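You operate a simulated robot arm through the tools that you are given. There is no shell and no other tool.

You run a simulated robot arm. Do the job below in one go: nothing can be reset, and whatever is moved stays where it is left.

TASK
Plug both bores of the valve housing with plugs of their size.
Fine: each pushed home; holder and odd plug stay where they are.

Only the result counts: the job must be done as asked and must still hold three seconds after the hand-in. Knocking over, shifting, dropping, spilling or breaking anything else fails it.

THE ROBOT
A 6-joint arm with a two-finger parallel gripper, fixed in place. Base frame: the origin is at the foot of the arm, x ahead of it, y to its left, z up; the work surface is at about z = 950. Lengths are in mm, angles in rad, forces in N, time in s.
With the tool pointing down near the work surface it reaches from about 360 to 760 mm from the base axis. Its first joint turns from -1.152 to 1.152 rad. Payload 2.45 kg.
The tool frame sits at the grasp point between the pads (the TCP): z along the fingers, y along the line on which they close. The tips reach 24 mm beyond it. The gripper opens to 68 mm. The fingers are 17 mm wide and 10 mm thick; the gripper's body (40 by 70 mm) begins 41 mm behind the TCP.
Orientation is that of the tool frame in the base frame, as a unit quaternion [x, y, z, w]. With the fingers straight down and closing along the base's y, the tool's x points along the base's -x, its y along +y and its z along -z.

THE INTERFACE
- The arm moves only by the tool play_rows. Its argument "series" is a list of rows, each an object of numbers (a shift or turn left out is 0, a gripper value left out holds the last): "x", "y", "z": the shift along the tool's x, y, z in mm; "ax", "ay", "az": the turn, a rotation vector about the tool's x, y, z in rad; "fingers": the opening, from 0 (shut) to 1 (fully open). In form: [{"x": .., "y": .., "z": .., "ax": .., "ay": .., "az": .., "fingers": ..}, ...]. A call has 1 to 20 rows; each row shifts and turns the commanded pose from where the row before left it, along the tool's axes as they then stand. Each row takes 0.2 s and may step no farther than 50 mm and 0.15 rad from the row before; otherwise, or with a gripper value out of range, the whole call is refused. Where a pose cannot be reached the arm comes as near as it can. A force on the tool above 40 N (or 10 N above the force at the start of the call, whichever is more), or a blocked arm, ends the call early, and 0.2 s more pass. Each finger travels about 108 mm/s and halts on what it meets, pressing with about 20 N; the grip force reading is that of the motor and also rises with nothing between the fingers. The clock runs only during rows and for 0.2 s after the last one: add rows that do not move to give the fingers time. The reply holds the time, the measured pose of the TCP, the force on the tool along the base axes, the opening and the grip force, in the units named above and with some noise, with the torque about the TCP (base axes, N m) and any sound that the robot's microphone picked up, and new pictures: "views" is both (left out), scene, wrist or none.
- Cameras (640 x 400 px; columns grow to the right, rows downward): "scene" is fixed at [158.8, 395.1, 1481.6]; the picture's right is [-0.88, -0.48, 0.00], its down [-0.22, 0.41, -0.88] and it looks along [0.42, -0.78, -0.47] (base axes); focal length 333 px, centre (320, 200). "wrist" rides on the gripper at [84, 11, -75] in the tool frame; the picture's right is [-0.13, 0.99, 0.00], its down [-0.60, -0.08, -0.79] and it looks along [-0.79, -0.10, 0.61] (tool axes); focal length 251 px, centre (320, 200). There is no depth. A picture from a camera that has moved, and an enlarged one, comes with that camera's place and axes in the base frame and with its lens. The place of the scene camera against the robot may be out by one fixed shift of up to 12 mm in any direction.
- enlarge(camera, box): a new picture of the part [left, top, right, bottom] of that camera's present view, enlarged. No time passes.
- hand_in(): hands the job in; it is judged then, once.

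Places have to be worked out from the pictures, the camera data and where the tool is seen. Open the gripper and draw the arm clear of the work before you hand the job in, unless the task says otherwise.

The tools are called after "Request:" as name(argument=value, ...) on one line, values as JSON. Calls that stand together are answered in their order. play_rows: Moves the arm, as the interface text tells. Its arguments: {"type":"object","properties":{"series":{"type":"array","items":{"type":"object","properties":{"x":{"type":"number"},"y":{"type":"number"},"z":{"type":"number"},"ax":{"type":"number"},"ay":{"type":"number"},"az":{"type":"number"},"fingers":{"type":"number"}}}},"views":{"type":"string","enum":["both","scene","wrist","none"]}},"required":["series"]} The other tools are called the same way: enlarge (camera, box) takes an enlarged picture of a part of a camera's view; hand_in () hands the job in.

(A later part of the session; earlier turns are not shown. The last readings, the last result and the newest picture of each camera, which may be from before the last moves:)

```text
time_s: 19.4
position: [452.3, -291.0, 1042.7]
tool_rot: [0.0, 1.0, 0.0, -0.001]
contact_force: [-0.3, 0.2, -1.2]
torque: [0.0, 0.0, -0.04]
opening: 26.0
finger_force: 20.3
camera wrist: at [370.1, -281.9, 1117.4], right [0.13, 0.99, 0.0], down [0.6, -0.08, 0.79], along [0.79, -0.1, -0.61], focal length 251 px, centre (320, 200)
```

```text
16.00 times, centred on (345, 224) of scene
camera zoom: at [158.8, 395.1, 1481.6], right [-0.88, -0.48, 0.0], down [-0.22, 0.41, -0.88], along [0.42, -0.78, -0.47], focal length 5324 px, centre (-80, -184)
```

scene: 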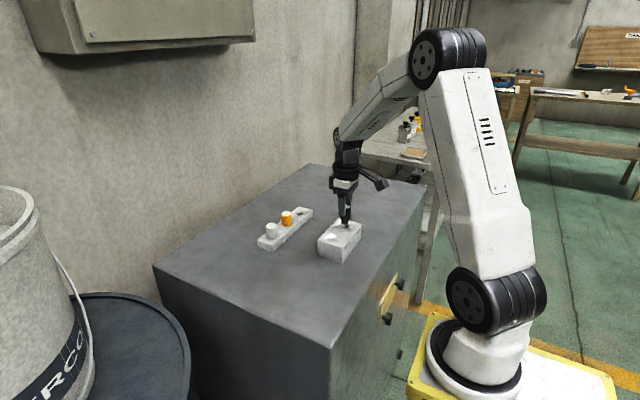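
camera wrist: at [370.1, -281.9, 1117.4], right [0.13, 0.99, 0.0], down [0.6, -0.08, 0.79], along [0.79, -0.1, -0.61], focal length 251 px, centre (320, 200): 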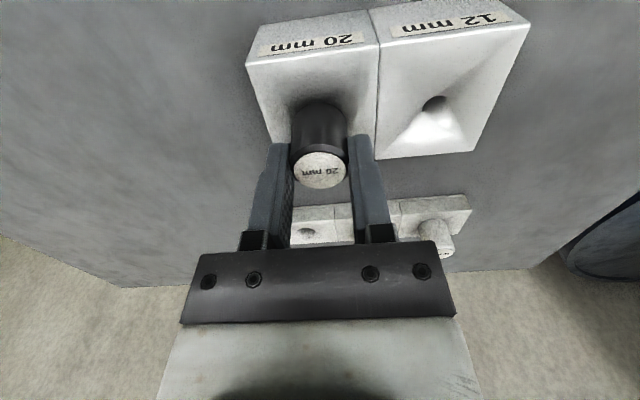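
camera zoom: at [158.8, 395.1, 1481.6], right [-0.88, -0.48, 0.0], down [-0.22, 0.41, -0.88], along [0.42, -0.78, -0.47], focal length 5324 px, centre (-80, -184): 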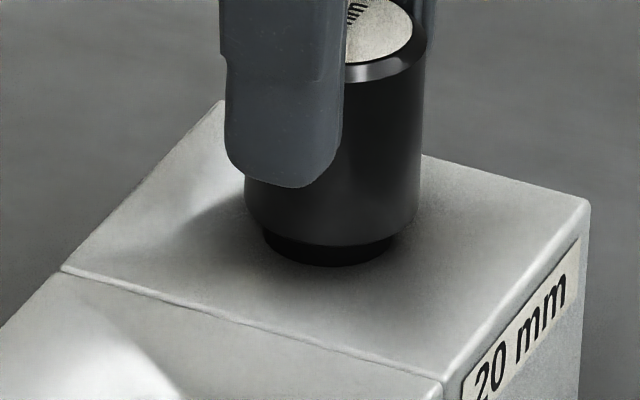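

Shank is sliding in with no force, ~4–5 mm remaining until the head seats. Continue lowering until contact force appears.

Request:
play_rows(series=[{"z": 1.5}, {"z": 1.5}, {"z": 1}, {"z": 1}, {}, {}], views="wrist")

Request:
enlarge(camera="scene", box=[329, 214, 361, 234])

```text
time_s: 20.8
position: [454.3, -292.5, 1038.7]
tool_rot: [0.0, 1.0, -0.001, 0.001]
contact_force: [-5.2, 2.9, 16.4]
torque: [0.08, 0.23, 0.0]
opening: 26.0
finger_force: 19.8
camera wrist: at [370.8, -281.8, 1112.7], right [0.13, 0.99, 0.0], down [0.6, -0.08, 0.79], along [0.79, -0.1, -0.61], focal length 251 px, centre (320, 200)
```

wrist: 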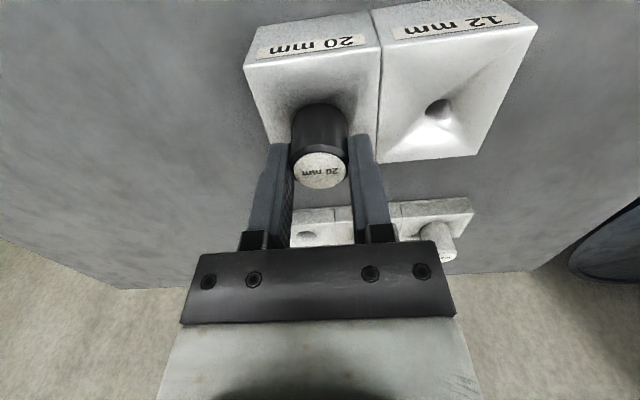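

```text
16.00 times, centred on (345, 224) of scene
camera zoom: at [158.4, 395.3, 1481.5], right [-0.88, -0.48, 0.0], down [-0.22, 0.41, -0.88], along [0.42, -0.78, -0.47], focal length 5324 px, centre (-80, -184)
```

zoom: 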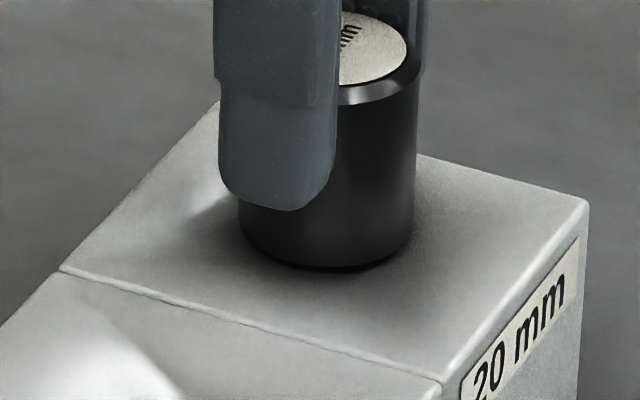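

Contact at ~16 N: the head is reaching its seat. I press a bit more to confirm it doesn't move further.

Request:
play_rows(series=[{"z": 0.7}, {"z": 0.7}, {}, {}], views="wrist")

Request:
enlarge(camera="scene", box=[329, 214, 361, 234])

Request:
enlarge(camera="wrist", box=[240, 60, 400, 160])

```text
time_s: 21.8
position: [453.4, -291.8, 1037.5]
tool_rot: [0.001, 1.0, -0.001, 0.002]
contact_force: [-3.4, 4.1, 33.7]
torque: [0.13, 0.17, -0.03]
opening: 26.2
finger_force: 20.1
camera wrist: at [370.7, -281.7, 1111.9], right [0.13, 0.99, 0.0], down [0.6, -0.08, 0.8], along [0.79, -0.1, -0.61], focal length 251 px, centre (320, 200)
```

wrist: 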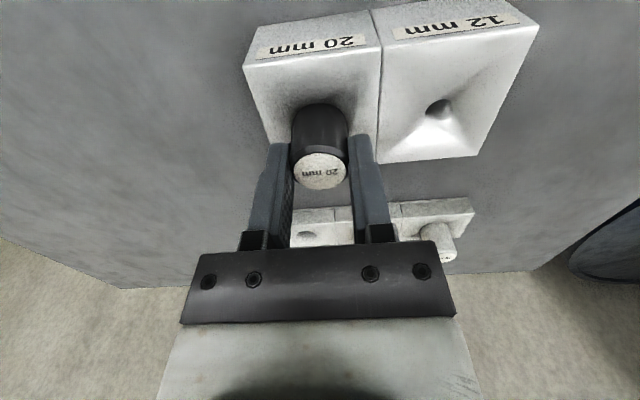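

```text
16.00 times, centred on (345, 224) of scene
camera zoom: at [158.2, 395.5, 1481.5], right [-0.88, -0.48, 0.0], down [-0.22, 0.41, -0.88], along [0.42, -0.78, -0.47], focal length 5324 px, centre (-80, -184)
```

zoom: 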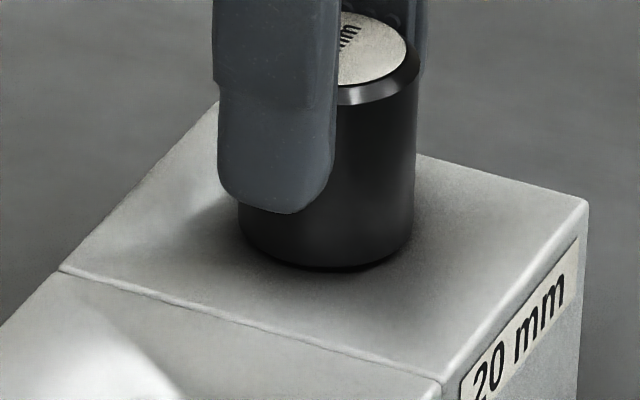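

```text
4.00 times, centred on (320, 110) of wrist
camera zoom: at [370.7, -281.7, 1111.9], right [0.13, 0.99, 0.0], down [0.6, -0.08, 0.8], along [0.79, -0.1, -0.61], focal length 1006 px, centre (320, 560)
```

zoom: 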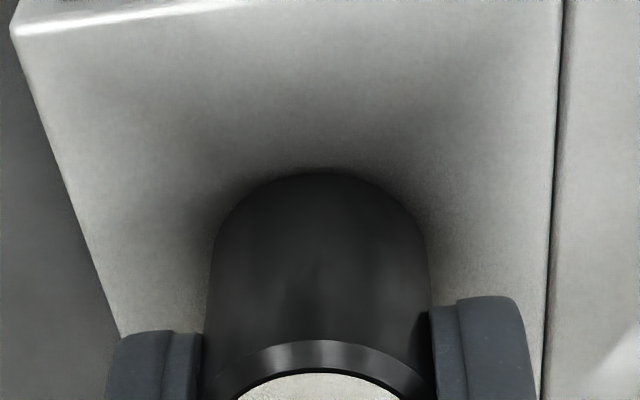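

Force rises stiffly to ~34 N with the head at the funnel, so it seems seated. I open the gripper to release lateral strain, lift off, and then inspect.

Request:
play_rows(series=[{"fingers": 0.65}, {}, {"z": -5}, {"z": -15}, {"z": -15}, {}, {}], views="wrist")

Request:
enlarge(camera="scene", box=[329, 210, 361, 230])

Request:
enlarge(camera="wrist", box=[240, 40, 400, 160])

```text
time_s: 23.4
position: [452.5, -291.5, 1070.7]
tool_rot: [0.0, 1.0, 0.0, 0.001]
contact_force: [-0.8, 0.4, -1.2]
torque: [0.03, 0.03, -0.01]
opening: 44.1
finger_force: 0.0
camera wrist: at [370.2, -281.8, 1145.3], right [0.13, 0.99, 0.0], down [0.6, -0.08, 0.79], along [0.79, -0.1, -0.61], focal length 251 px, centre (320, 200)
```

wrist: 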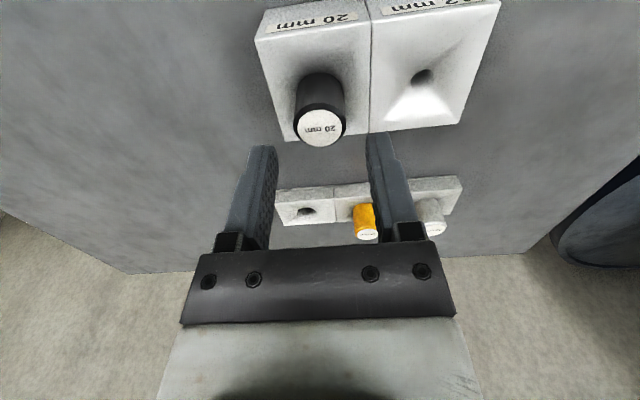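

```text
16.00 times, centred on (345, 220) of scene
camera zoom: at [158.8, 395.1, 1481.6], right [-0.88, -0.48, 0.0], down [-0.22, 0.41, -0.88], along [0.42, -0.78, -0.47], focal length 5324 px, centre (-80, -120)
```

zoom: 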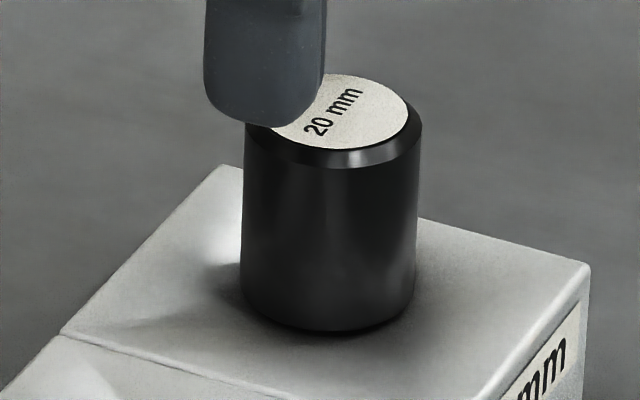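

```text
3.33 times, centred on (320, 100) of wrist
camera zoom: at [370.2, -281.8, 1145.3], right [0.13, 0.99, 0.0], down [0.6, -0.08, 0.79], along [0.79, -0.1, -0.61], focal length 838 px, centre (320, 533)
```

zoom: 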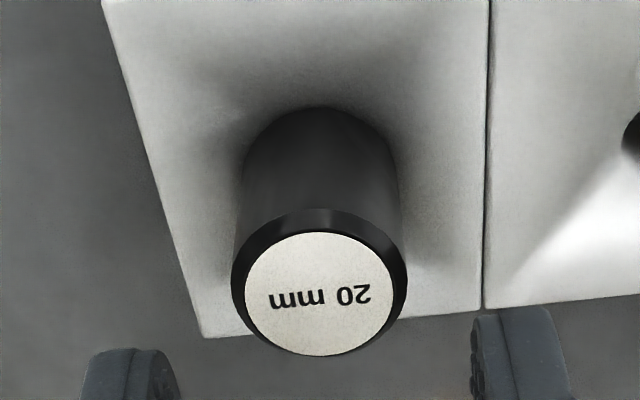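

The plug stands upright and centred. To make sure it is home I close the fingers and press on the centre of its top.

Request:
play_rows(series=[{"fingers": 0}, {}, {}, {"z": 8}, {"z": 5}, {"z": 1}, {"z": 1}, {"z": 1}, {"z": 1}, {"z": 1}, {"z": 1}, {}], views="wrist")

Request:
enlarge(camera="scene", box=[329, 210, 361, 230])

```text
time_s: 25.8
position: [454.1, -292.3, 1057.4]
tool_rot: [0.0, 1.0, -0.001, 0.003]
contact_force: [-2.6, 3.0, 8.2]
torque: [0.11, 0.09, 0.02]
opening: 0.0
finger_force: 19.9
stopped in row 11: the force on the tool passed its limit at 42 N (the readings are from after the stop); the commanded pose is now the measured one
camera wrist: at [371.1, -282.4, 1130.6], right [0.13, 0.99, 0.0], down [0.6, -0.07, 0.8], along [0.79, -0.1, -0.6], focal length 251 px, centre (320, 200)
```

wrist: 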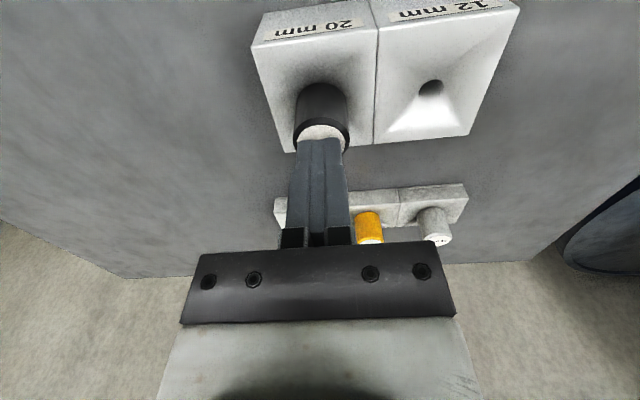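

```text
16.00 times, centred on (345, 220) of scene
camera zoom: at [158.6, 395.2, 1481.5], right [-0.88, -0.48, 0.0], down [-0.22, 0.41, -0.88], along [0.42, -0.78, -0.47], focal length 5324 px, centre (-80, -120)
```

zoom: 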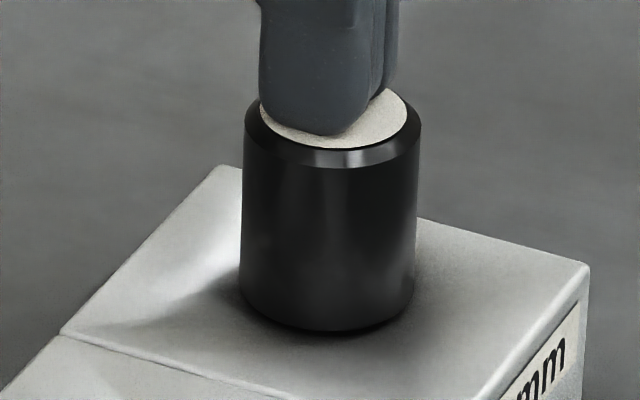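

Pressing to 42 N didn't move the plug at all; I judge it seated, but I want a low-angle look at the head/housing interface. I raise, tilt the wrist camera toward horizontal, and back off in front of the housing.

Request:
play_rows(series=[{"z": -20}, {"z": -30, "fingers": 1}, {"ay": -0.15}, {"ay": -0.15}, {"ay": -0.15}, {"x": 30}, {"x": 30}, {"x": 31}, {"z": 20}, {"z": 20}, {}, {}], views="both")

```text
time_s: 28.4
position: [390.1, -292.4, 1028.9]
tool_rot: [0.0, 0.974, -0.001, 0.225]
contact_force: [-0.1, 0.4, -0.5]
torque: [-0.02, -0.05, -0.01]
opening: 67.9
finger_force: 0.0
camera wrist: at [282.9, -282.0, 1058.1], right [0.12, 0.99, 0.05], down [0.2, -0.08, 0.98], along [0.97, -0.1, -0.2], focal length 251 px, centre (320, 200)
```

scene: 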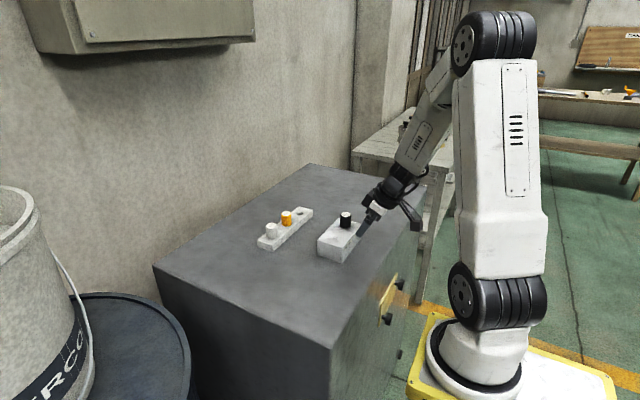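
wrist: 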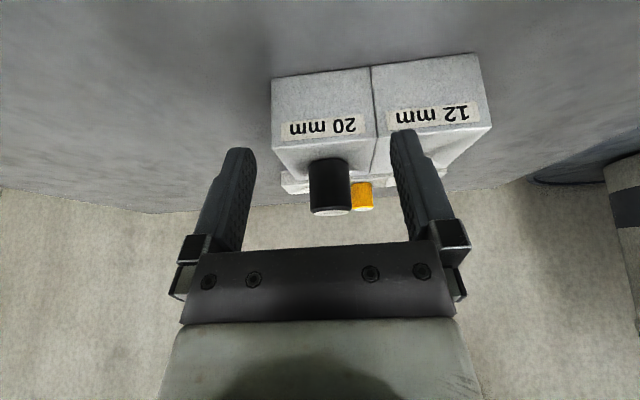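

Request:
enlarge(camera="wrist", box=[270, 120, 390, 220])

Request:
enlarge(camera="wrist", box=[300, 145, 360, 185])

Request:
enlarge(camera="scene", box=[313, 205, 373, 265])

```text
4.00 times, centred on (330, 170) of wrist
camera zoom: at [282.9, -282.0, 1058.1], right [0.12, 0.99, 0.05], down [0.2, -0.08, 0.98], along [0.97, -0.1, -0.2], focal length 1006 px, centre (280, 320)
```

zoom: 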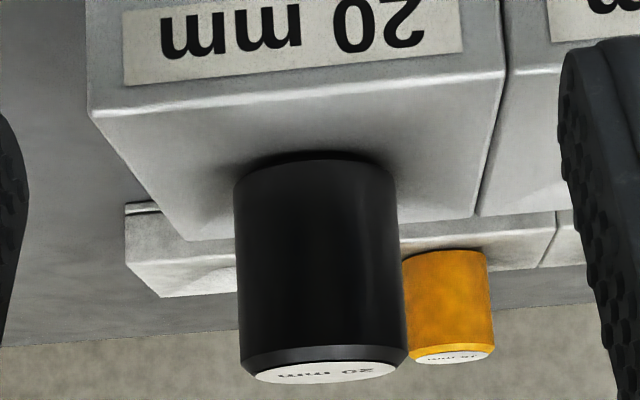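

```text
10.00 times, centred on (330, 165) of wrist
camera zoom: at [282.9, -282.0, 1058.1], right [0.12, 0.99, 0.05], down [0.2, -0.08, 0.98], along [0.97, -0.1, -0.2], focal length 2514 px, centre (220, 550)
```

zoom: 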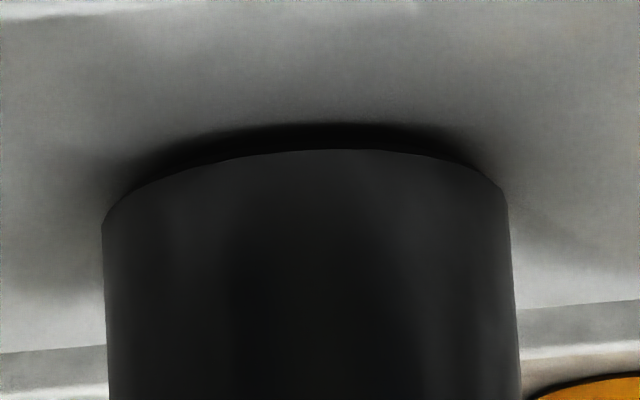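

```text
6.67 times, centred on (343, 235) of scene
camera zoom: at [158.8, 395.1, 1481.6], right [-0.88, -0.48, 0.0], down [-0.22, 0.41, -0.88], along [0.42, -0.78, -0.47], focal length 2218 px, centre (167, -33)
```

zoom: 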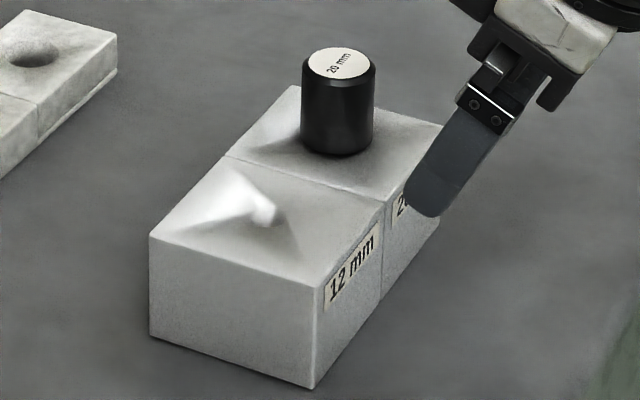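

There's a dark crescent under the head's near edge. I compare with how the orange plug sits in its holder by zooming there.

Request:
enlarge(camera="wrist", box=[346, 172, 386, 200])

Request:
enlarge(camera="scene", box=[262, 205, 302, 235])

Request:
enlarge(camera="scene", box=[325, 205, 365, 235])

```text
14.29 times, centred on (366, 186) of wrist
camera zoom: at [282.9, -282.0, 1058.1], right [0.12, 0.99, 0.05], down [0.2, -0.08, 0.98], along [0.97, -0.1, -0.2], focal length 3592 px, centre (-337, 400)
```

zoom: 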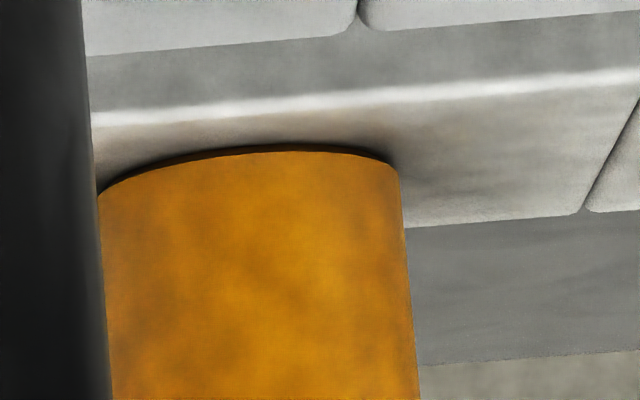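

```text
13.33 times, centred on (282, 220) of scene
camera zoom: at [158.8, 395.1, 1481.6], right [-0.88, -0.48, 0.0], down [-0.22, 0.41, -0.88], along [0.42, -0.78, -0.47], focal length 4436 px, centre (827, -67)
```

zoom: 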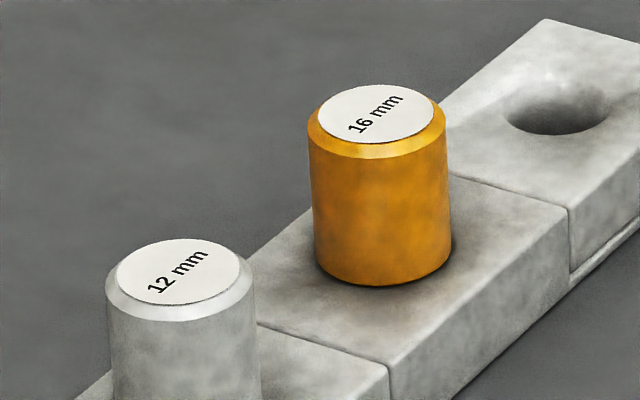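

```text
13.33 times, centred on (345, 220) of scene
camera zoom: at [158.8, 395.1, 1481.6], right [-0.88, -0.48, 0.0], down [-0.22, 0.41, -0.88], along [0.42, -0.78, -0.47], focal length 4436 px, centre (-13, -67)
```

zoom: 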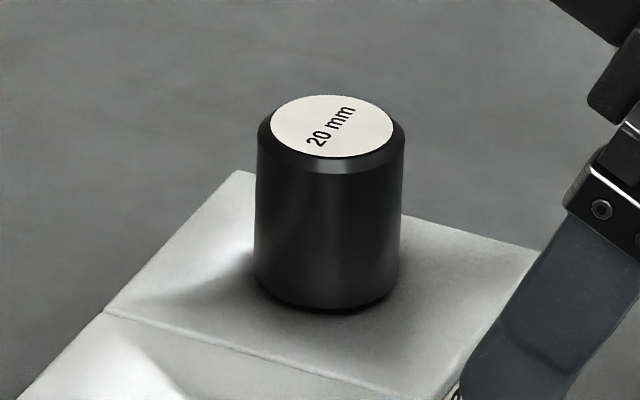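

The orange plug shows a similar thin shadow line in the holder, and no movement occurred under 42 N, so the black plug is on its hard stop. I now straighten the tool and go above the white 12 mm plug at ≈(620.8,−190.5).

Request:
play_rows(series=[{"z": -20}, {"z": -20}, {"ay": 0.15}, {"ay": 0.15}, {"ay": 0.15}, {"z": -25}, {"z": -20}, {"x": -41, "y": 17}, {"x": -41, "y": 17}, {"x": -41, "y": 17}, {"x": -41, "y": 17}, {"x": -41, "y": 17}, {"x": -40, "y": 16}, {}, {}], views="both")

Request:
enlarge(camera="wrist", box=[240, 40, 400, 140])

```text
time_s: 31.6
position: [617.5, -189.8, 1112.0]
tool_rot: [-0.001, 1.0, -0.002, 0.001]
contact_force: [-0.4, 0.7, 0.8]
torque: [-0.01, 0.01, -0.01]
opening: 68.2
finger_force: 0.1
camera wrist: at [534.3, -180.4, 1185.5], right [0.13, 0.99, 0.0], down [0.6, -0.08, 0.8], along [0.79, -0.1, -0.61], focal length 251 px, centre (320, 200)
```

scene: 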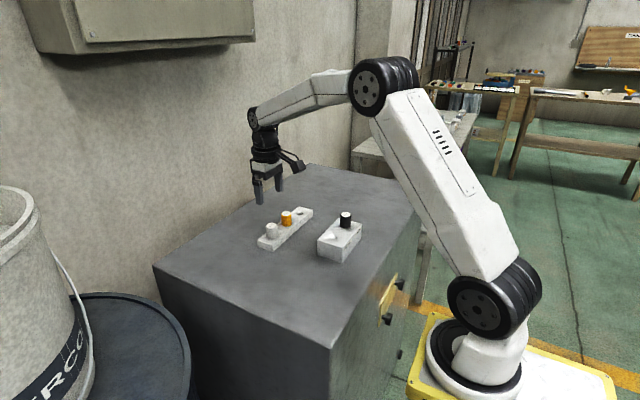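
wrist: 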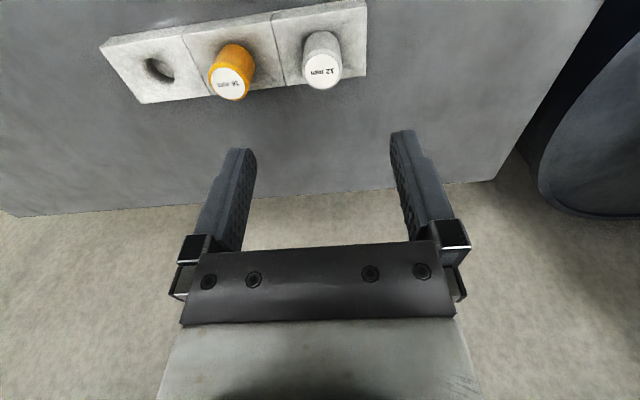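

```text
4.00 times, centred on (320, 90) of wrist
camera zoom: at [534.3, -180.4, 1185.5], right [0.13, 0.99, 0.0], down [0.6, -0.08, 0.8], along [0.79, -0.1, -0.61], focal length 1006 px, centre (320, 640)
```

zoom: 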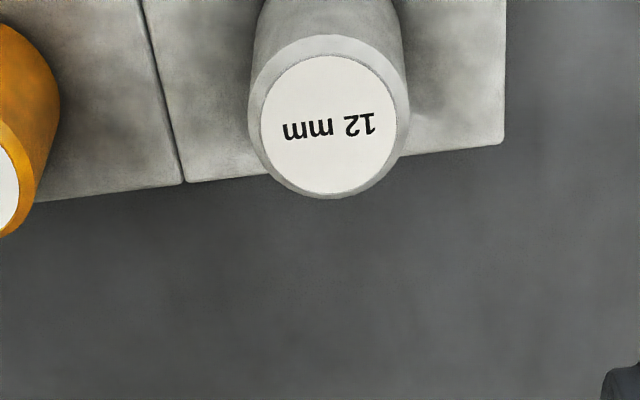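

White plug's top sits about +1.9 mm in x and +1.3 mm in y from the tool axis. I correct and descend to just above its head.

Request:
play_rows(series=[{"x": -1.9, "y": 1.3, "z": 10}, {"z": 20}, {"z": 20}, {"z": 16}, {}, {}], views="wrist")

Request:
enlarge(camera="wrist", box=[240, 70, 400, 170])

```text
time_s: 33.0
position: [619.9, -188.0, 1044.5]
tool_rot: [-0.001, 1.0, -0.002, 0.002]
contact_force: [-0.1, 0.3, -0.1]
torque: [-0.03, -0.01, -0.03]
opening: 68.1
finger_force: 0.0
camera wrist: at [536.4, -178.6, 1119.0], right [0.13, 0.99, 0.0], down [0.6, -0.08, 0.8], along [0.79, -0.1, -0.61], focal length 251 px, centre (320, 200)
```

wrist: 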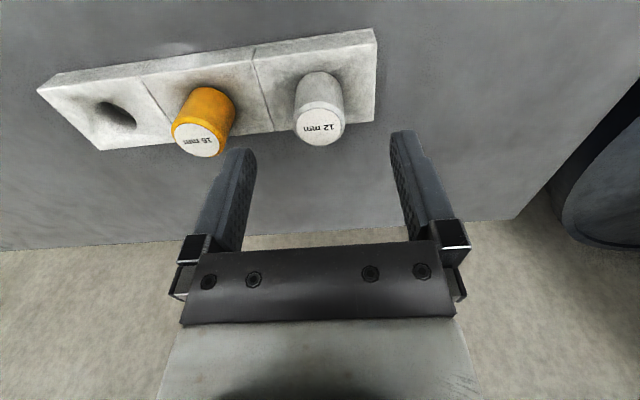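

```text
4.00 times, centred on (320, 120) of wrist
camera zoom: at [536.4, -178.6, 1119.0], right [0.13, 0.99, 0.0], down [0.6, -0.08, 0.8], along [0.79, -0.1, -0.61], focal length 1006 px, centre (320, 520)
```

zoom: 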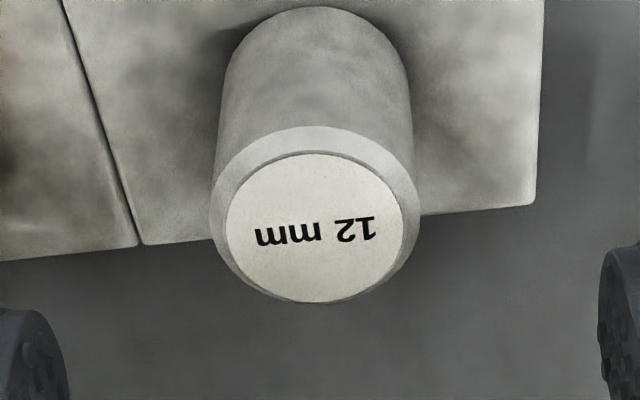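

Off by about −0.8 mm in y, +0.3 mm in x, with a tiny residual tilt (~0.004 rad) which I also null. Then descend with the fingers around the head.

Request:
play_rows(series=[{"x": -0.3, "y": -0.8, "ax": -0.003, "ay": 0.004}, {"z": 11}, {"z": 11}, {}, {}], views="wrist")

Request:
enlarge(camera="wrist", box=[240, 80, 400, 180])

```text
time_s: 34.2
position: [619.7, -191.8, 1023.7]
tool_rot: [0.001, 1.0, 0.0, 0.001]
contact_force: [0.8, 0.3, 0.7]
torque: [-0.01, -0.02, 0.0]
opening: 68.1
finger_force: 0.0
camera wrist: at [537.5, -181.2, 1097.5], right [0.13, 0.99, 0.0], down [0.6, -0.08, 0.79], along [0.79, -0.1, -0.61], focal length 251 px, centre (320, 200)
```

wrist: 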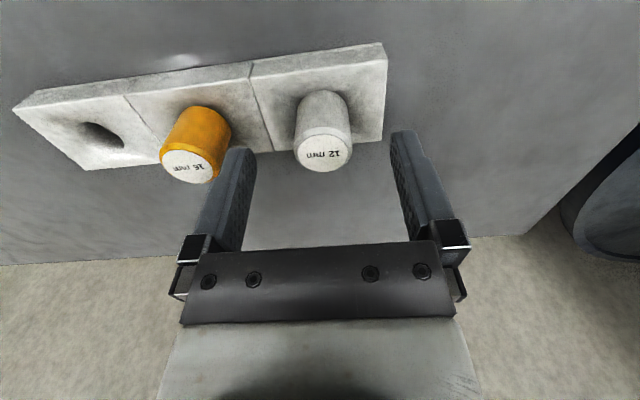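

```text
4.00 times, centred on (320, 130) of wrist
camera zoom: at [537.5, -181.2, 1097.5], right [0.13, 0.99, 0.0], down [0.6, -0.08, 0.79], along [0.79, -0.1, -0.61], focal length 1006 px, centre (320, 480)
```

zoom: 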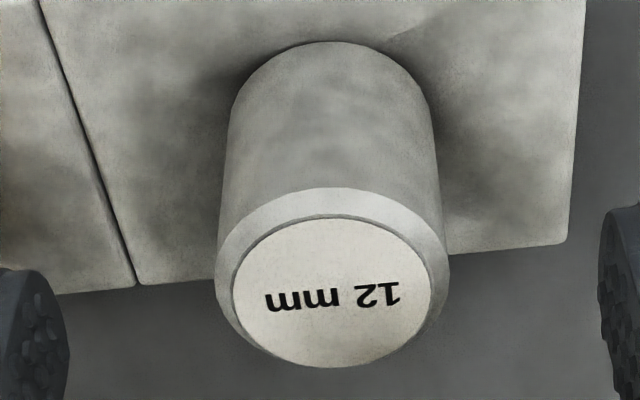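

The head is now +1.4 mm in y off the axis. I correct, descend to z≈1011.5 and partly close to check clearances.

Request:
play_rows(series=[{"y": 1.4}, {"z": 6}, {"z": 6}, {"fingers": 0.55}, {}, {}], views="wrist")

Request:
enlarge(camera="wrist", box=[240, 90, 400, 190])

```text
time_s: 35.6
position: [619.2, -189.8, 1010.8]
tool_rot: [0.0, 1.0, -0.001, -0.001]
contact_force: [-0.7, 0.6, 0.5]
torque: [0.05, 0.0, 0.0]
opening: 37.8
finger_force: 0.1
camera wrist: at [536.8, -179.5, 1085.3], right [0.13, 0.99, 0.0], down [0.6, -0.08, 0.79], along [0.79, -0.1, -0.61], focal length 251 px, centre (320, 200)
```

wrist: 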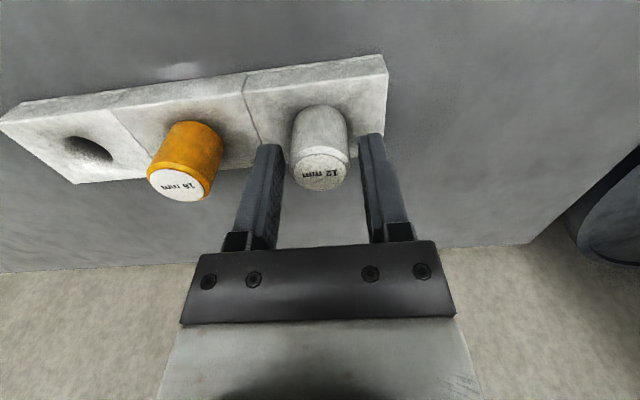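

```text
4.00 times, centred on (320, 140) of wrist
camera zoom: at [536.8, -179.5, 1085.3], right [0.13, 0.99, 0.0], down [0.6, -0.08, 0.79], along [0.79, -0.1, -0.61], focal length 1006 px, centre (320, 440)
```

zoom: 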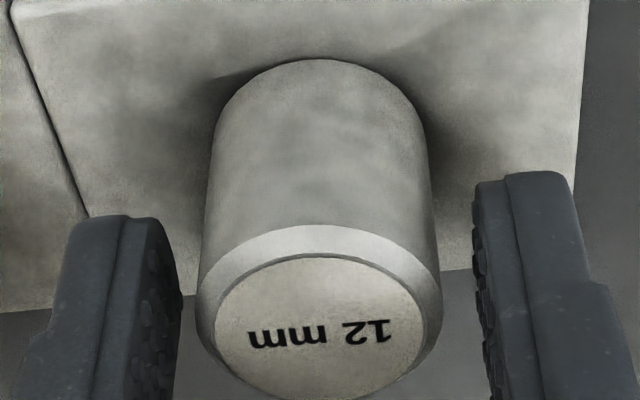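

Centred in y; about 1 mm short in x. I correct x, then close on the head.

Request:
play_rows(series=[{"x": -1.0}, {}, {"fingers": 0.46}, {"fingers": 0.3}, {}, {}], views="wrist")

Request:
enlarge(camera="wrist", box=[240, 90, 400, 190])

```text
time_s: 37.0
position: [620.3, -189.3, 1011.4]
tool_rot: [0.0, 1.0, 0.0, 0.0]
contact_force: [0.1, -0.2, -0.1]
torque: [0.02, -0.02, 0.02]
opening: 26.3
finger_force: 20.3
camera wrist: at [537.6, -179.8, 1085.6], right [0.13, 0.99, 0.0], down [0.6, -0.08, 0.79], along [0.79, -0.1, -0.61], focal length 251 px, centre (320, 200)
```

wrist: 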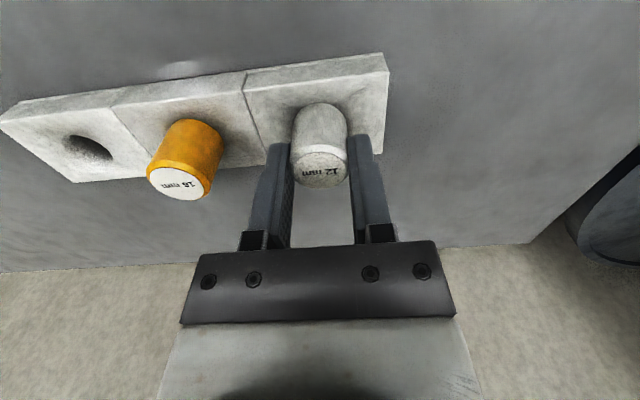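

```text
4.00 times, centred on (320, 140) of wrist
camera zoom: at [537.6, -179.8, 1085.6], right [0.13, 0.99, 0.0], down [0.6, -0.08, 0.79], along [0.79, -0.1, -0.61], focal length 1006 px, centre (320, 440)
```

zoom: 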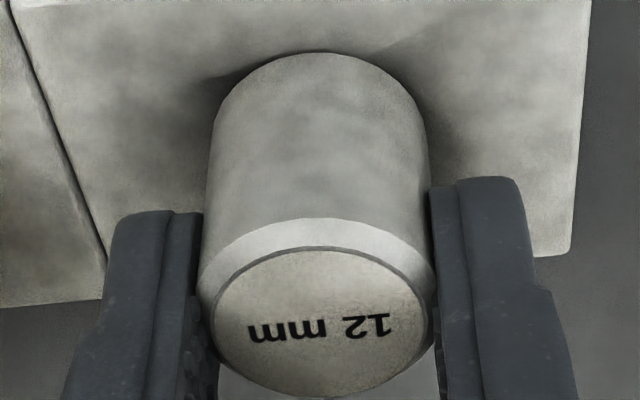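

White plug gripped (26.3 mm, 20 N). I lift it straight out of the holder.

Request:
play_rows(series=[{"z": -5}, {"z": -10}, {"z": -15}, {"z": -20}, {"z": -20}, {}, {}], views="both")

Request:
enlarge(camera="scene", box=[230, 160, 370, 260])

Request:
enlarge(camera="wrist", box=[240, 50, 400, 190])

```text
time_s: 38.6
position: [620.5, -188.9, 1081.4]
tool_rot: [-0.001, 1.0, -0.001, 0.0]
contact_force: [0.3, 0.6, 0.5]
torque: [0.0, 0.02, 0.03]
opening: 26.2
finger_force: 19.7
camera wrist: at [537.9, -179.2, 1156.0], right [0.13, 0.99, 0.0], down [0.6, -0.08, 0.79], along [0.79, -0.1, -0.61], focal length 251 px, centre (320, 200)
```

scene: 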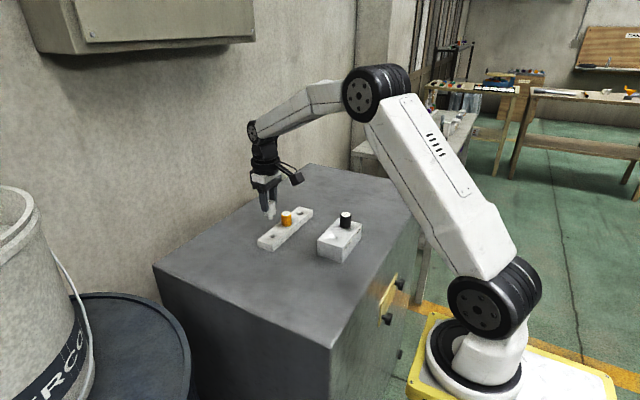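
wrist: 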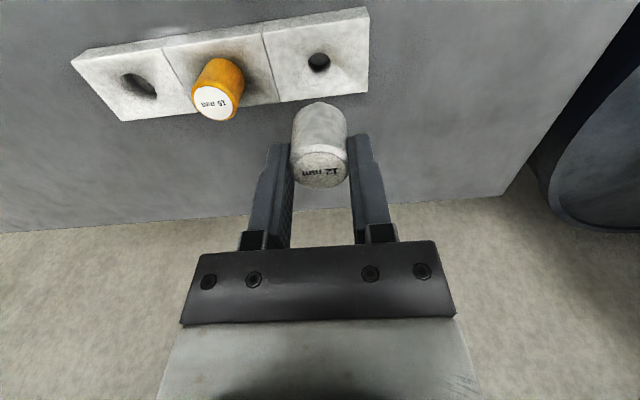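

```text
4.00 times, centred on (300, 210) of scene
camera zoom: at [158.8, 395.1, 1481.6], right [-0.88, -0.48, 0.0], down [-0.22, 0.41, -0.88], along [0.42, -0.78, -0.47], focal length 1331 px, centre (400, 160)
```

zoom: 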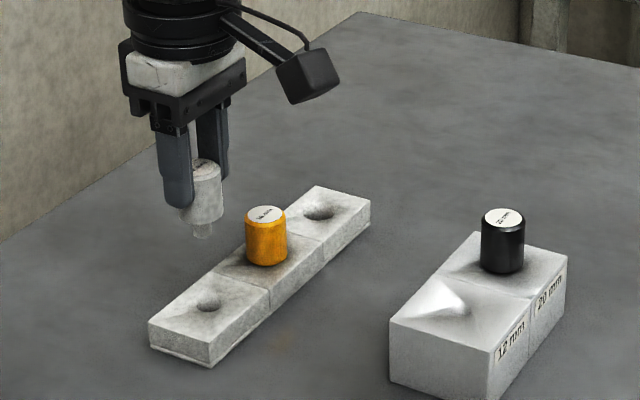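

```text
2.86 times, centred on (320, 120) of wrist
camera zoom: at [537.9, -179.2, 1156.0], right [0.13, 0.99, 0.0], down [0.6, -0.08, 0.79], along [0.79, -0.1, -0.61], focal length 718 px, centre (320, 429)
```

zoom: 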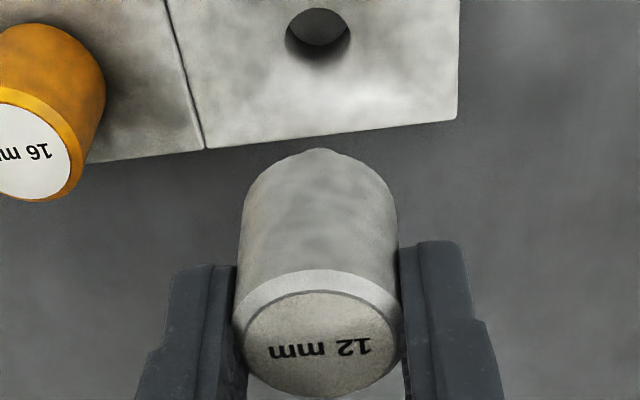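

The white plug is out, holder unmoved. I carry it over the 12 mm bore near (454,−230), well above the housing and beside the black plug.

Request:
play_rows(series=[{"x": 30, "y": -7}, {"x": 34, "y": -8}, {"x": 34, "y": -8}, {"x": 34, "y": -8}, {"x": 33, "y": -8}, {}, {}], views="both")

Request:
enlarge(camera="scene", box=[290, 180, 390, 260])

Request:
enlarge(camera="wrist", box=[240, 20, 400, 140])

```text
time_s: 40.2
position: [456.2, -228.7, 1080.5]
tool_rot: [0.0, 1.0, 0.0, 0.0]
contact_force: [-0.5, -0.9, -0.7]
torque: [-0.02, 0.05, 0.0]
opening: 26.1
finger_force: 19.4
camera wrist: at [373.3, -219.2, 1154.8], right [0.13, 0.99, 0.0], down [0.6, -0.08, 0.79], along [0.79, -0.1, -0.61], focal length 251 px, centre (320, 200)
```

scene: 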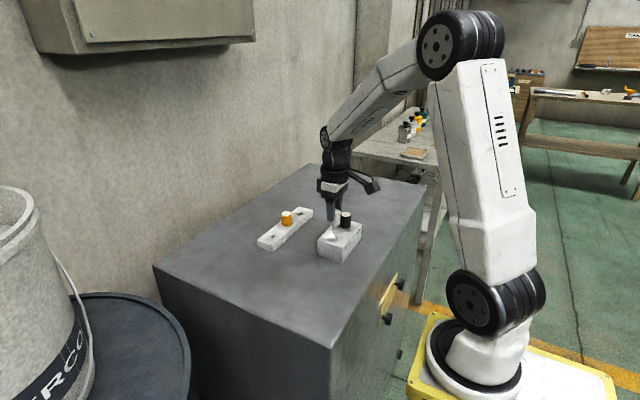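
wrist: 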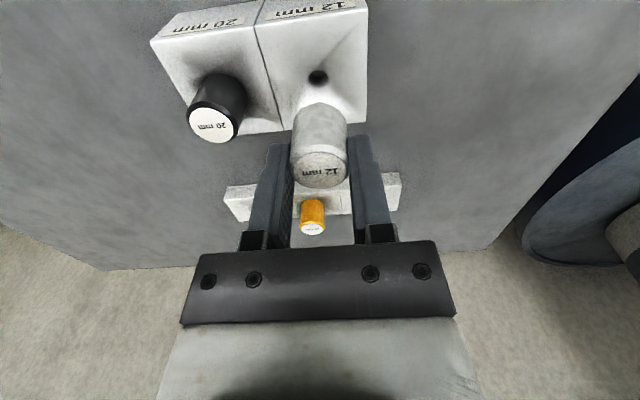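

```text
5.00 times, centred on (340, 220) of scene
camera zoom: at [158.8, 395.1, 1481.6], right [-0.88, -0.48, 0.0], down [-0.22, 0.41, -0.88], along [0.42, -0.78, -0.47], focal length 1664 px, centre (220, 100)
```

zoom: 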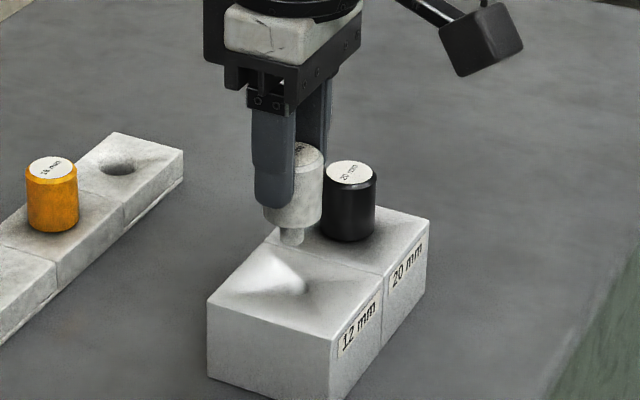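

```text
3.33 times, centred on (320, 80) of wrist
camera zoom: at [373.3, -219.2, 1154.8], right [0.13, 0.99, 0.0], down [0.6, -0.08, 0.79], along [0.79, -0.1, -0.61], focal length 838 px, centre (320, 600)
```

zoom: 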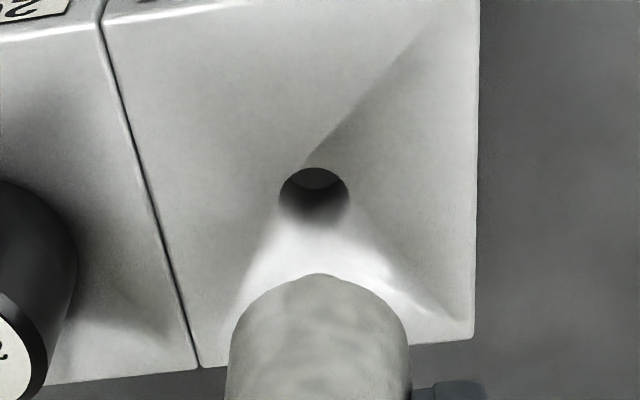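

The 12 mm bore appears ~2.9 mm toward −x and ~0.8 mm toward −y of the tool axis (using the seat calibration from the first plug). I correct and lower to TCP≈1060.

Request:
play_rows(series=[{"x": 2.9, "y": -0.8}, {"z": 10}, {"z": 10}, {}, {}], views="wrist")

Request:
enlarge(camera="scene", box=[309, 215, 357, 245])

Request:
enlarge(camera="wrist", box=[280, 60, 360, 110])

```text
time_s: 41.4
position: [453.3, -229.2, 1061.4]
tool_rot: [0.0, 1.0, 0.0, 0.0]
contact_force: [0.0, 0.1, 0.0]
torque: [0.03, 0.02, 0.02]
opening: 26.2
finger_force: 19.7
camera wrist: at [369.9, -219.1, 1135.0], right [0.13, 0.99, 0.0], down [0.6, -0.08, 0.79], along [0.79, -0.1, -0.61], focal length 251 px, centre (320, 200)
```

wrist: 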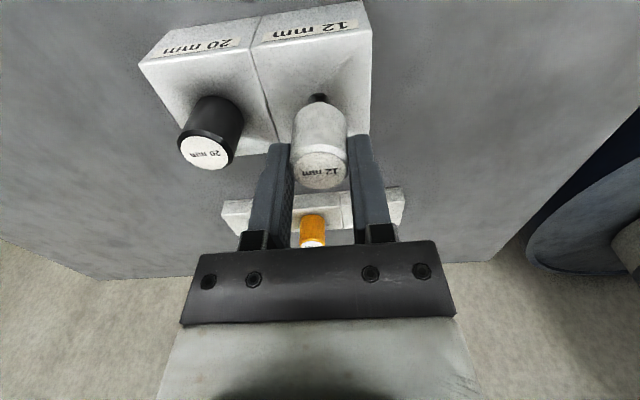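

```text
13.33 times, centred on (333, 230) of scene
camera zoom: at [158.8, 395.1, 1481.6], right [-0.88, -0.48, 0.0], down [-0.22, 0.41, -0.88], along [0.42, -0.78, -0.47], focal length 4436 px, centre (147, -200)
```

zoom: 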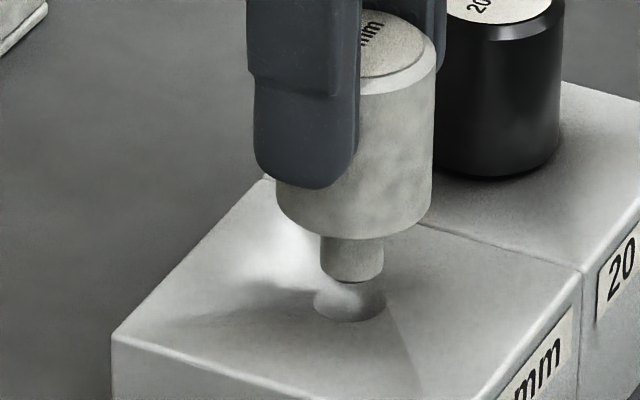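

```text
8.00 times, centred on (320, 85) of wrist
camera zoom: at [369.9, -219.1, 1135.0], right [0.13, 0.99, 0.0], down [0.6, -0.08, 0.79], along [0.79, -0.1, -0.61], focal length 2012 px, centre (320, 1120)
```

zoom: 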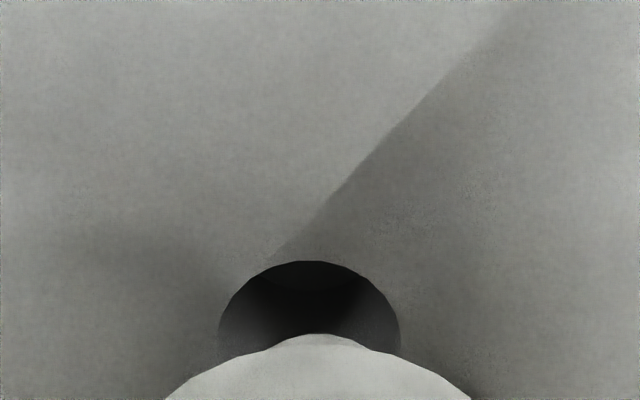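

Both views agree the bore is ~0.7 mm toward +x and ~0.8 mm toward −y of the shank. I correct and lower a further 7 mm.

Request:
play_rows(series=[{"x": -0.7, "y": -0.8}, {"z": 4}, {"z": 3}, {}, {}], views="wrist")

Request:
enlarge(camera="scene", box=[317, 220, 349, 240])

Request:
enlarge(camera="wrist", box=[280, 70, 360, 120])

```text
time_s: 42.6
position: [453.9, -231.3, 1054.4]
tool_rot: [0.0, 1.0, 0.001, 0.0]
contact_force: [-0.3, 0.3, -0.2]
torque: [-0.03, -0.01, 0.01]
opening: 26.1
finger_force: 19.7
camera wrist: at [370.7, -220.4, 1128.1], right [0.13, 0.99, 0.0], down [0.6, -0.08, 0.79], along [0.79, -0.1, -0.61], focal length 251 px, centre (320, 200)
```

wrist: 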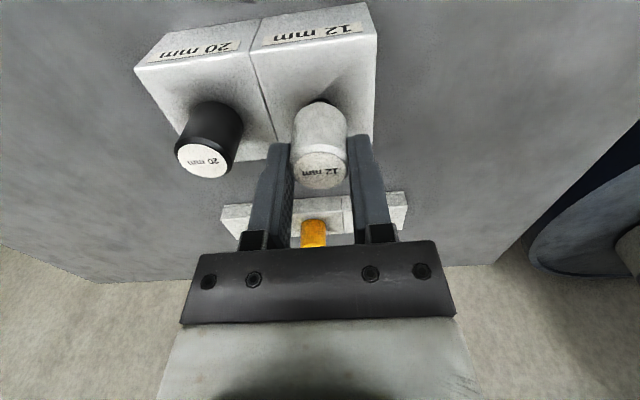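

```text
16.00 times, centred on (333, 230) of scene
camera zoom: at [158.8, 395.1, 1481.6], right [-0.88, -0.48, 0.0], down [-0.22, 0.41, -0.88], along [0.42, -0.78, -0.47], focal length 5324 px, centre (112, -280)
```

zoom: 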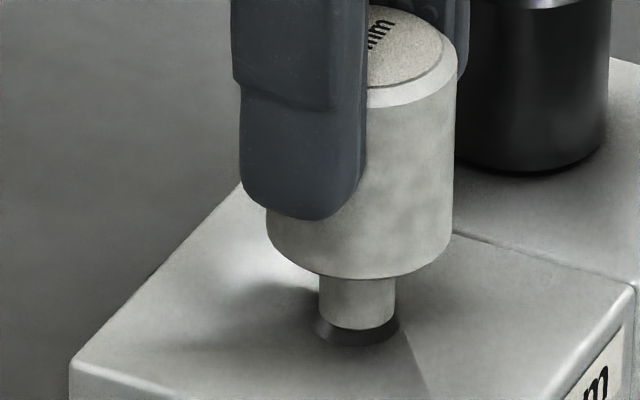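

```text
8.00 times, centred on (320, 95) of wrist
camera zoom: at [370.7, -220.4, 1128.1], right [0.13, 0.99, 0.0], down [0.6, -0.08, 0.79], along [0.79, -0.1, -0.61], focal length 2012 px, centre (320, 1040)
```

zoom: 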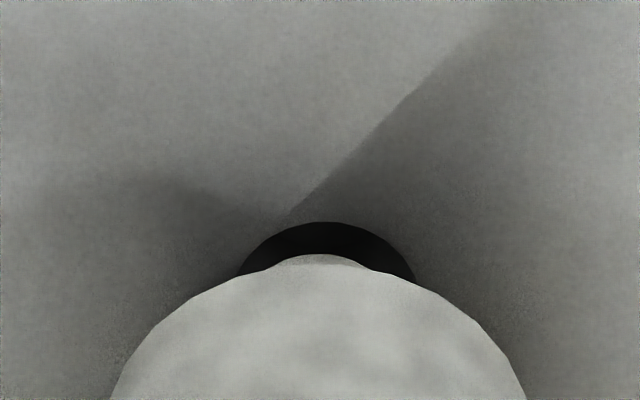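

Only ~0.4 mm toward +y remains. I nudge and lower the shank into the bore in small steps.

Request:
play_rows(series=[{"y": 0.4}, {"z": 1.5}, {"z": 1.5}, {"z": 1}, {}, {}], views="wrist")

Request:
enlarge(camera="scene", box=[317, 220, 349, 240])

Request:
enlarge(camera="wrist", box=[280, 70, 360, 120])

```text
time_s: 44.0
position: [453.2, -230.4, 1050.7]
tool_rot: [0.001, 1.0, 0.0, 0.001]
contact_force: [0.0, -0.6, -0.2]
torque: [0.01, -0.03, -0.03]
opening: 26.1
finger_force: 19.9
camera wrist: at [370.2, -220.0, 1124.2], right [0.13, 0.99, 0.0], down [0.6, -0.08, 0.79], along [0.79, -0.1, -0.61], focal length 251 px, centre (320, 200)
```

wrist: 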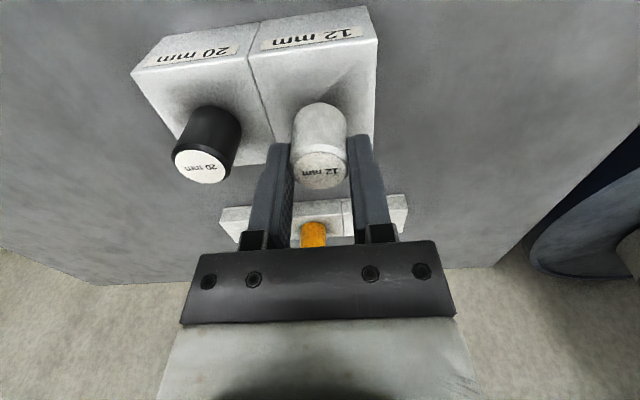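

```text
16.00 times, centred on (333, 230) of scene
camera zoom: at [158.8, 395.1, 1481.6], right [-0.88, -0.48, 0.0], down [-0.22, 0.41, -0.88], along [0.42, -0.78, -0.47], focal length 5324 px, centre (112, -280)
```

zoom: 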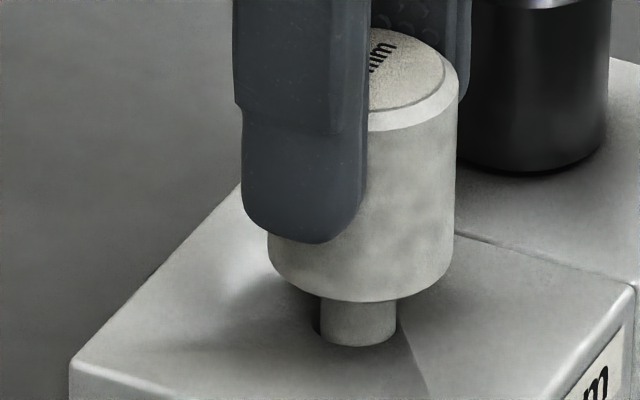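

```text
8.00 times, centred on (320, 95) of wrist
camera zoom: at [370.2, -220.0, 1124.2], right [0.13, 0.99, 0.0], down [0.6, -0.08, 0.79], along [0.79, -0.1, -0.61], focal length 2012 px, centre (320, 1040)
```

zoom: 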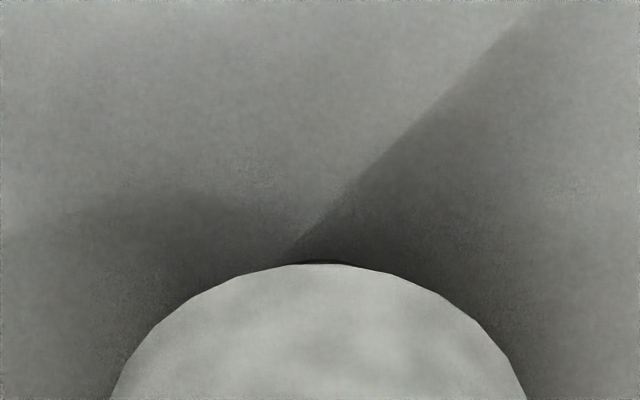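

Shank tip is at the bore mouth with no contact force. I continue in small steps.

Request:
play_rows(series=[{"z": 1.5}, {"z": 1.5}, {"z": 1.5}, {}, {}], views="none")

Request:
enlarge(camera="scene", box=[317, 220, 349, 240])

```text
time_s: 45.2
position: [452.9, -229.7, 1046.1]
tool_rot: [0.0, 1.0, 0.0, 0.0]
contact_force: [0.0, -0.3, 0.1]
torque: [0.01, 0.0, 0.0]
opening: 25.8
finger_force: 20.3
```

```text
16.00 times, centred on (333, 230) of scene
camera zoom: at [158.8, 395.1, 1481.6], right [-0.88, -0.48, 0.0], down [-0.22, 0.41, -0.88], along [0.42, -0.78, -0.47], focal length 5324 px, centre (112, -280)
```

zoom: 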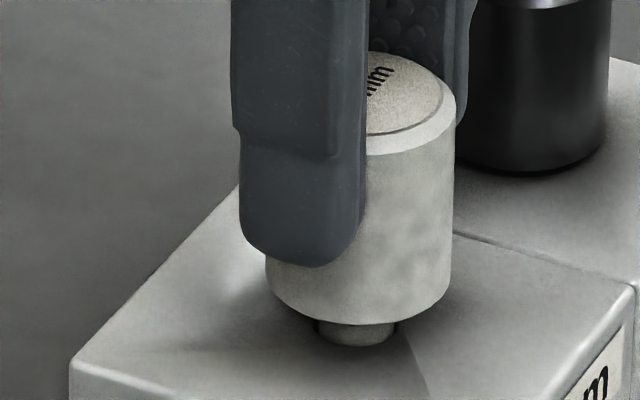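

Shank is entering freely (0 N). Continue lowering towards the expected seat at TCP≈1039.

Request:
play_rows(series=[{"z": 1.5}, {"z": 1.5}, {"z": 1.5}, {"z": 1}, {}, {}], views="none")

Request:
enlarge(camera="scene", box=[317, 220, 349, 240])

```text
time_s: 46.6
position: [453.1, -229.6, 1039.8]
tool_rot: [0.0, 1.0, 0.0, 0.0]
contact_force: [0.4, -0.1, -0.3]
torque: [-0.02, 0.0, -0.01]
opening: 26.3
finger_force: 19.8
```

```text
16.00 times, centred on (333, 230) of scene
camera zoom: at [158.8, 395.1, 1481.6], right [-0.88, -0.48, 0.0], down [-0.22, 0.41, -0.88], along [0.42, -0.78, -0.47], focal length 5324 px, centre (112, -280)
```

zoom: 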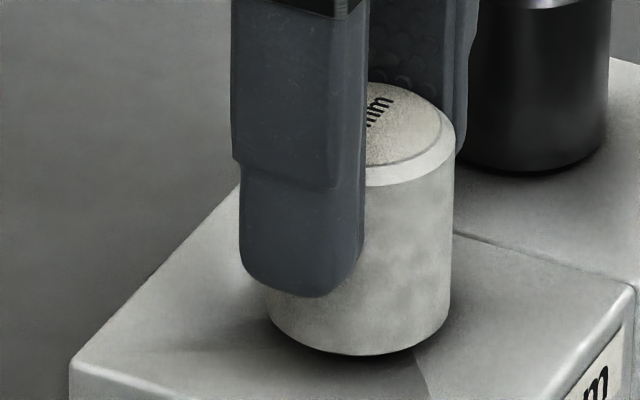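

Still no contact at 1039.8. I keep lowering 1 mm at a time until the seat is felt.

Request:
play_rows(series=[{"z": 1}, {"z": 1}, {"z": 0.7}, {}, {}], views="none")

Request:
enlarge(camera="scene", box=[317, 220, 349, 240])

```text
time_s: 47.8
position: [451.8, -229.8, 1037.9]
tool_rot: [0.0, 1.0, 0.0, -0.001]
contact_force: [-4.1, 0.3, 4.7]
torque: [0.02, 0.17, 0.01]
opening: 25.9
finger_force: 20.3
```

```text
16.00 times, centred on (333, 230) of scene
camera zoom: at [158.6, 395.1, 1481.6], right [-0.88, -0.48, 0.0], down [-0.22, 0.41, -0.88], along [0.42, -0.78, -0.47], focal length 5324 px, centre (112, -280)
```

zoom: 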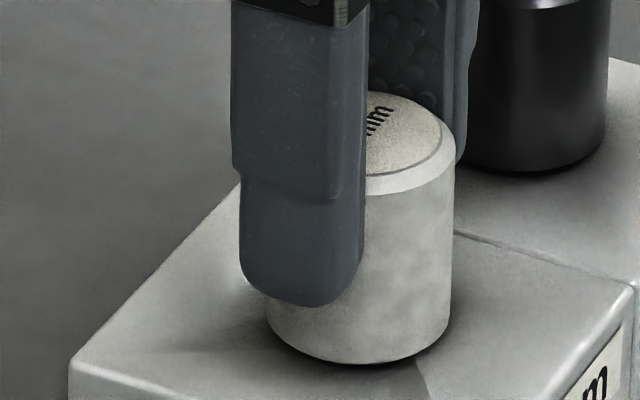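

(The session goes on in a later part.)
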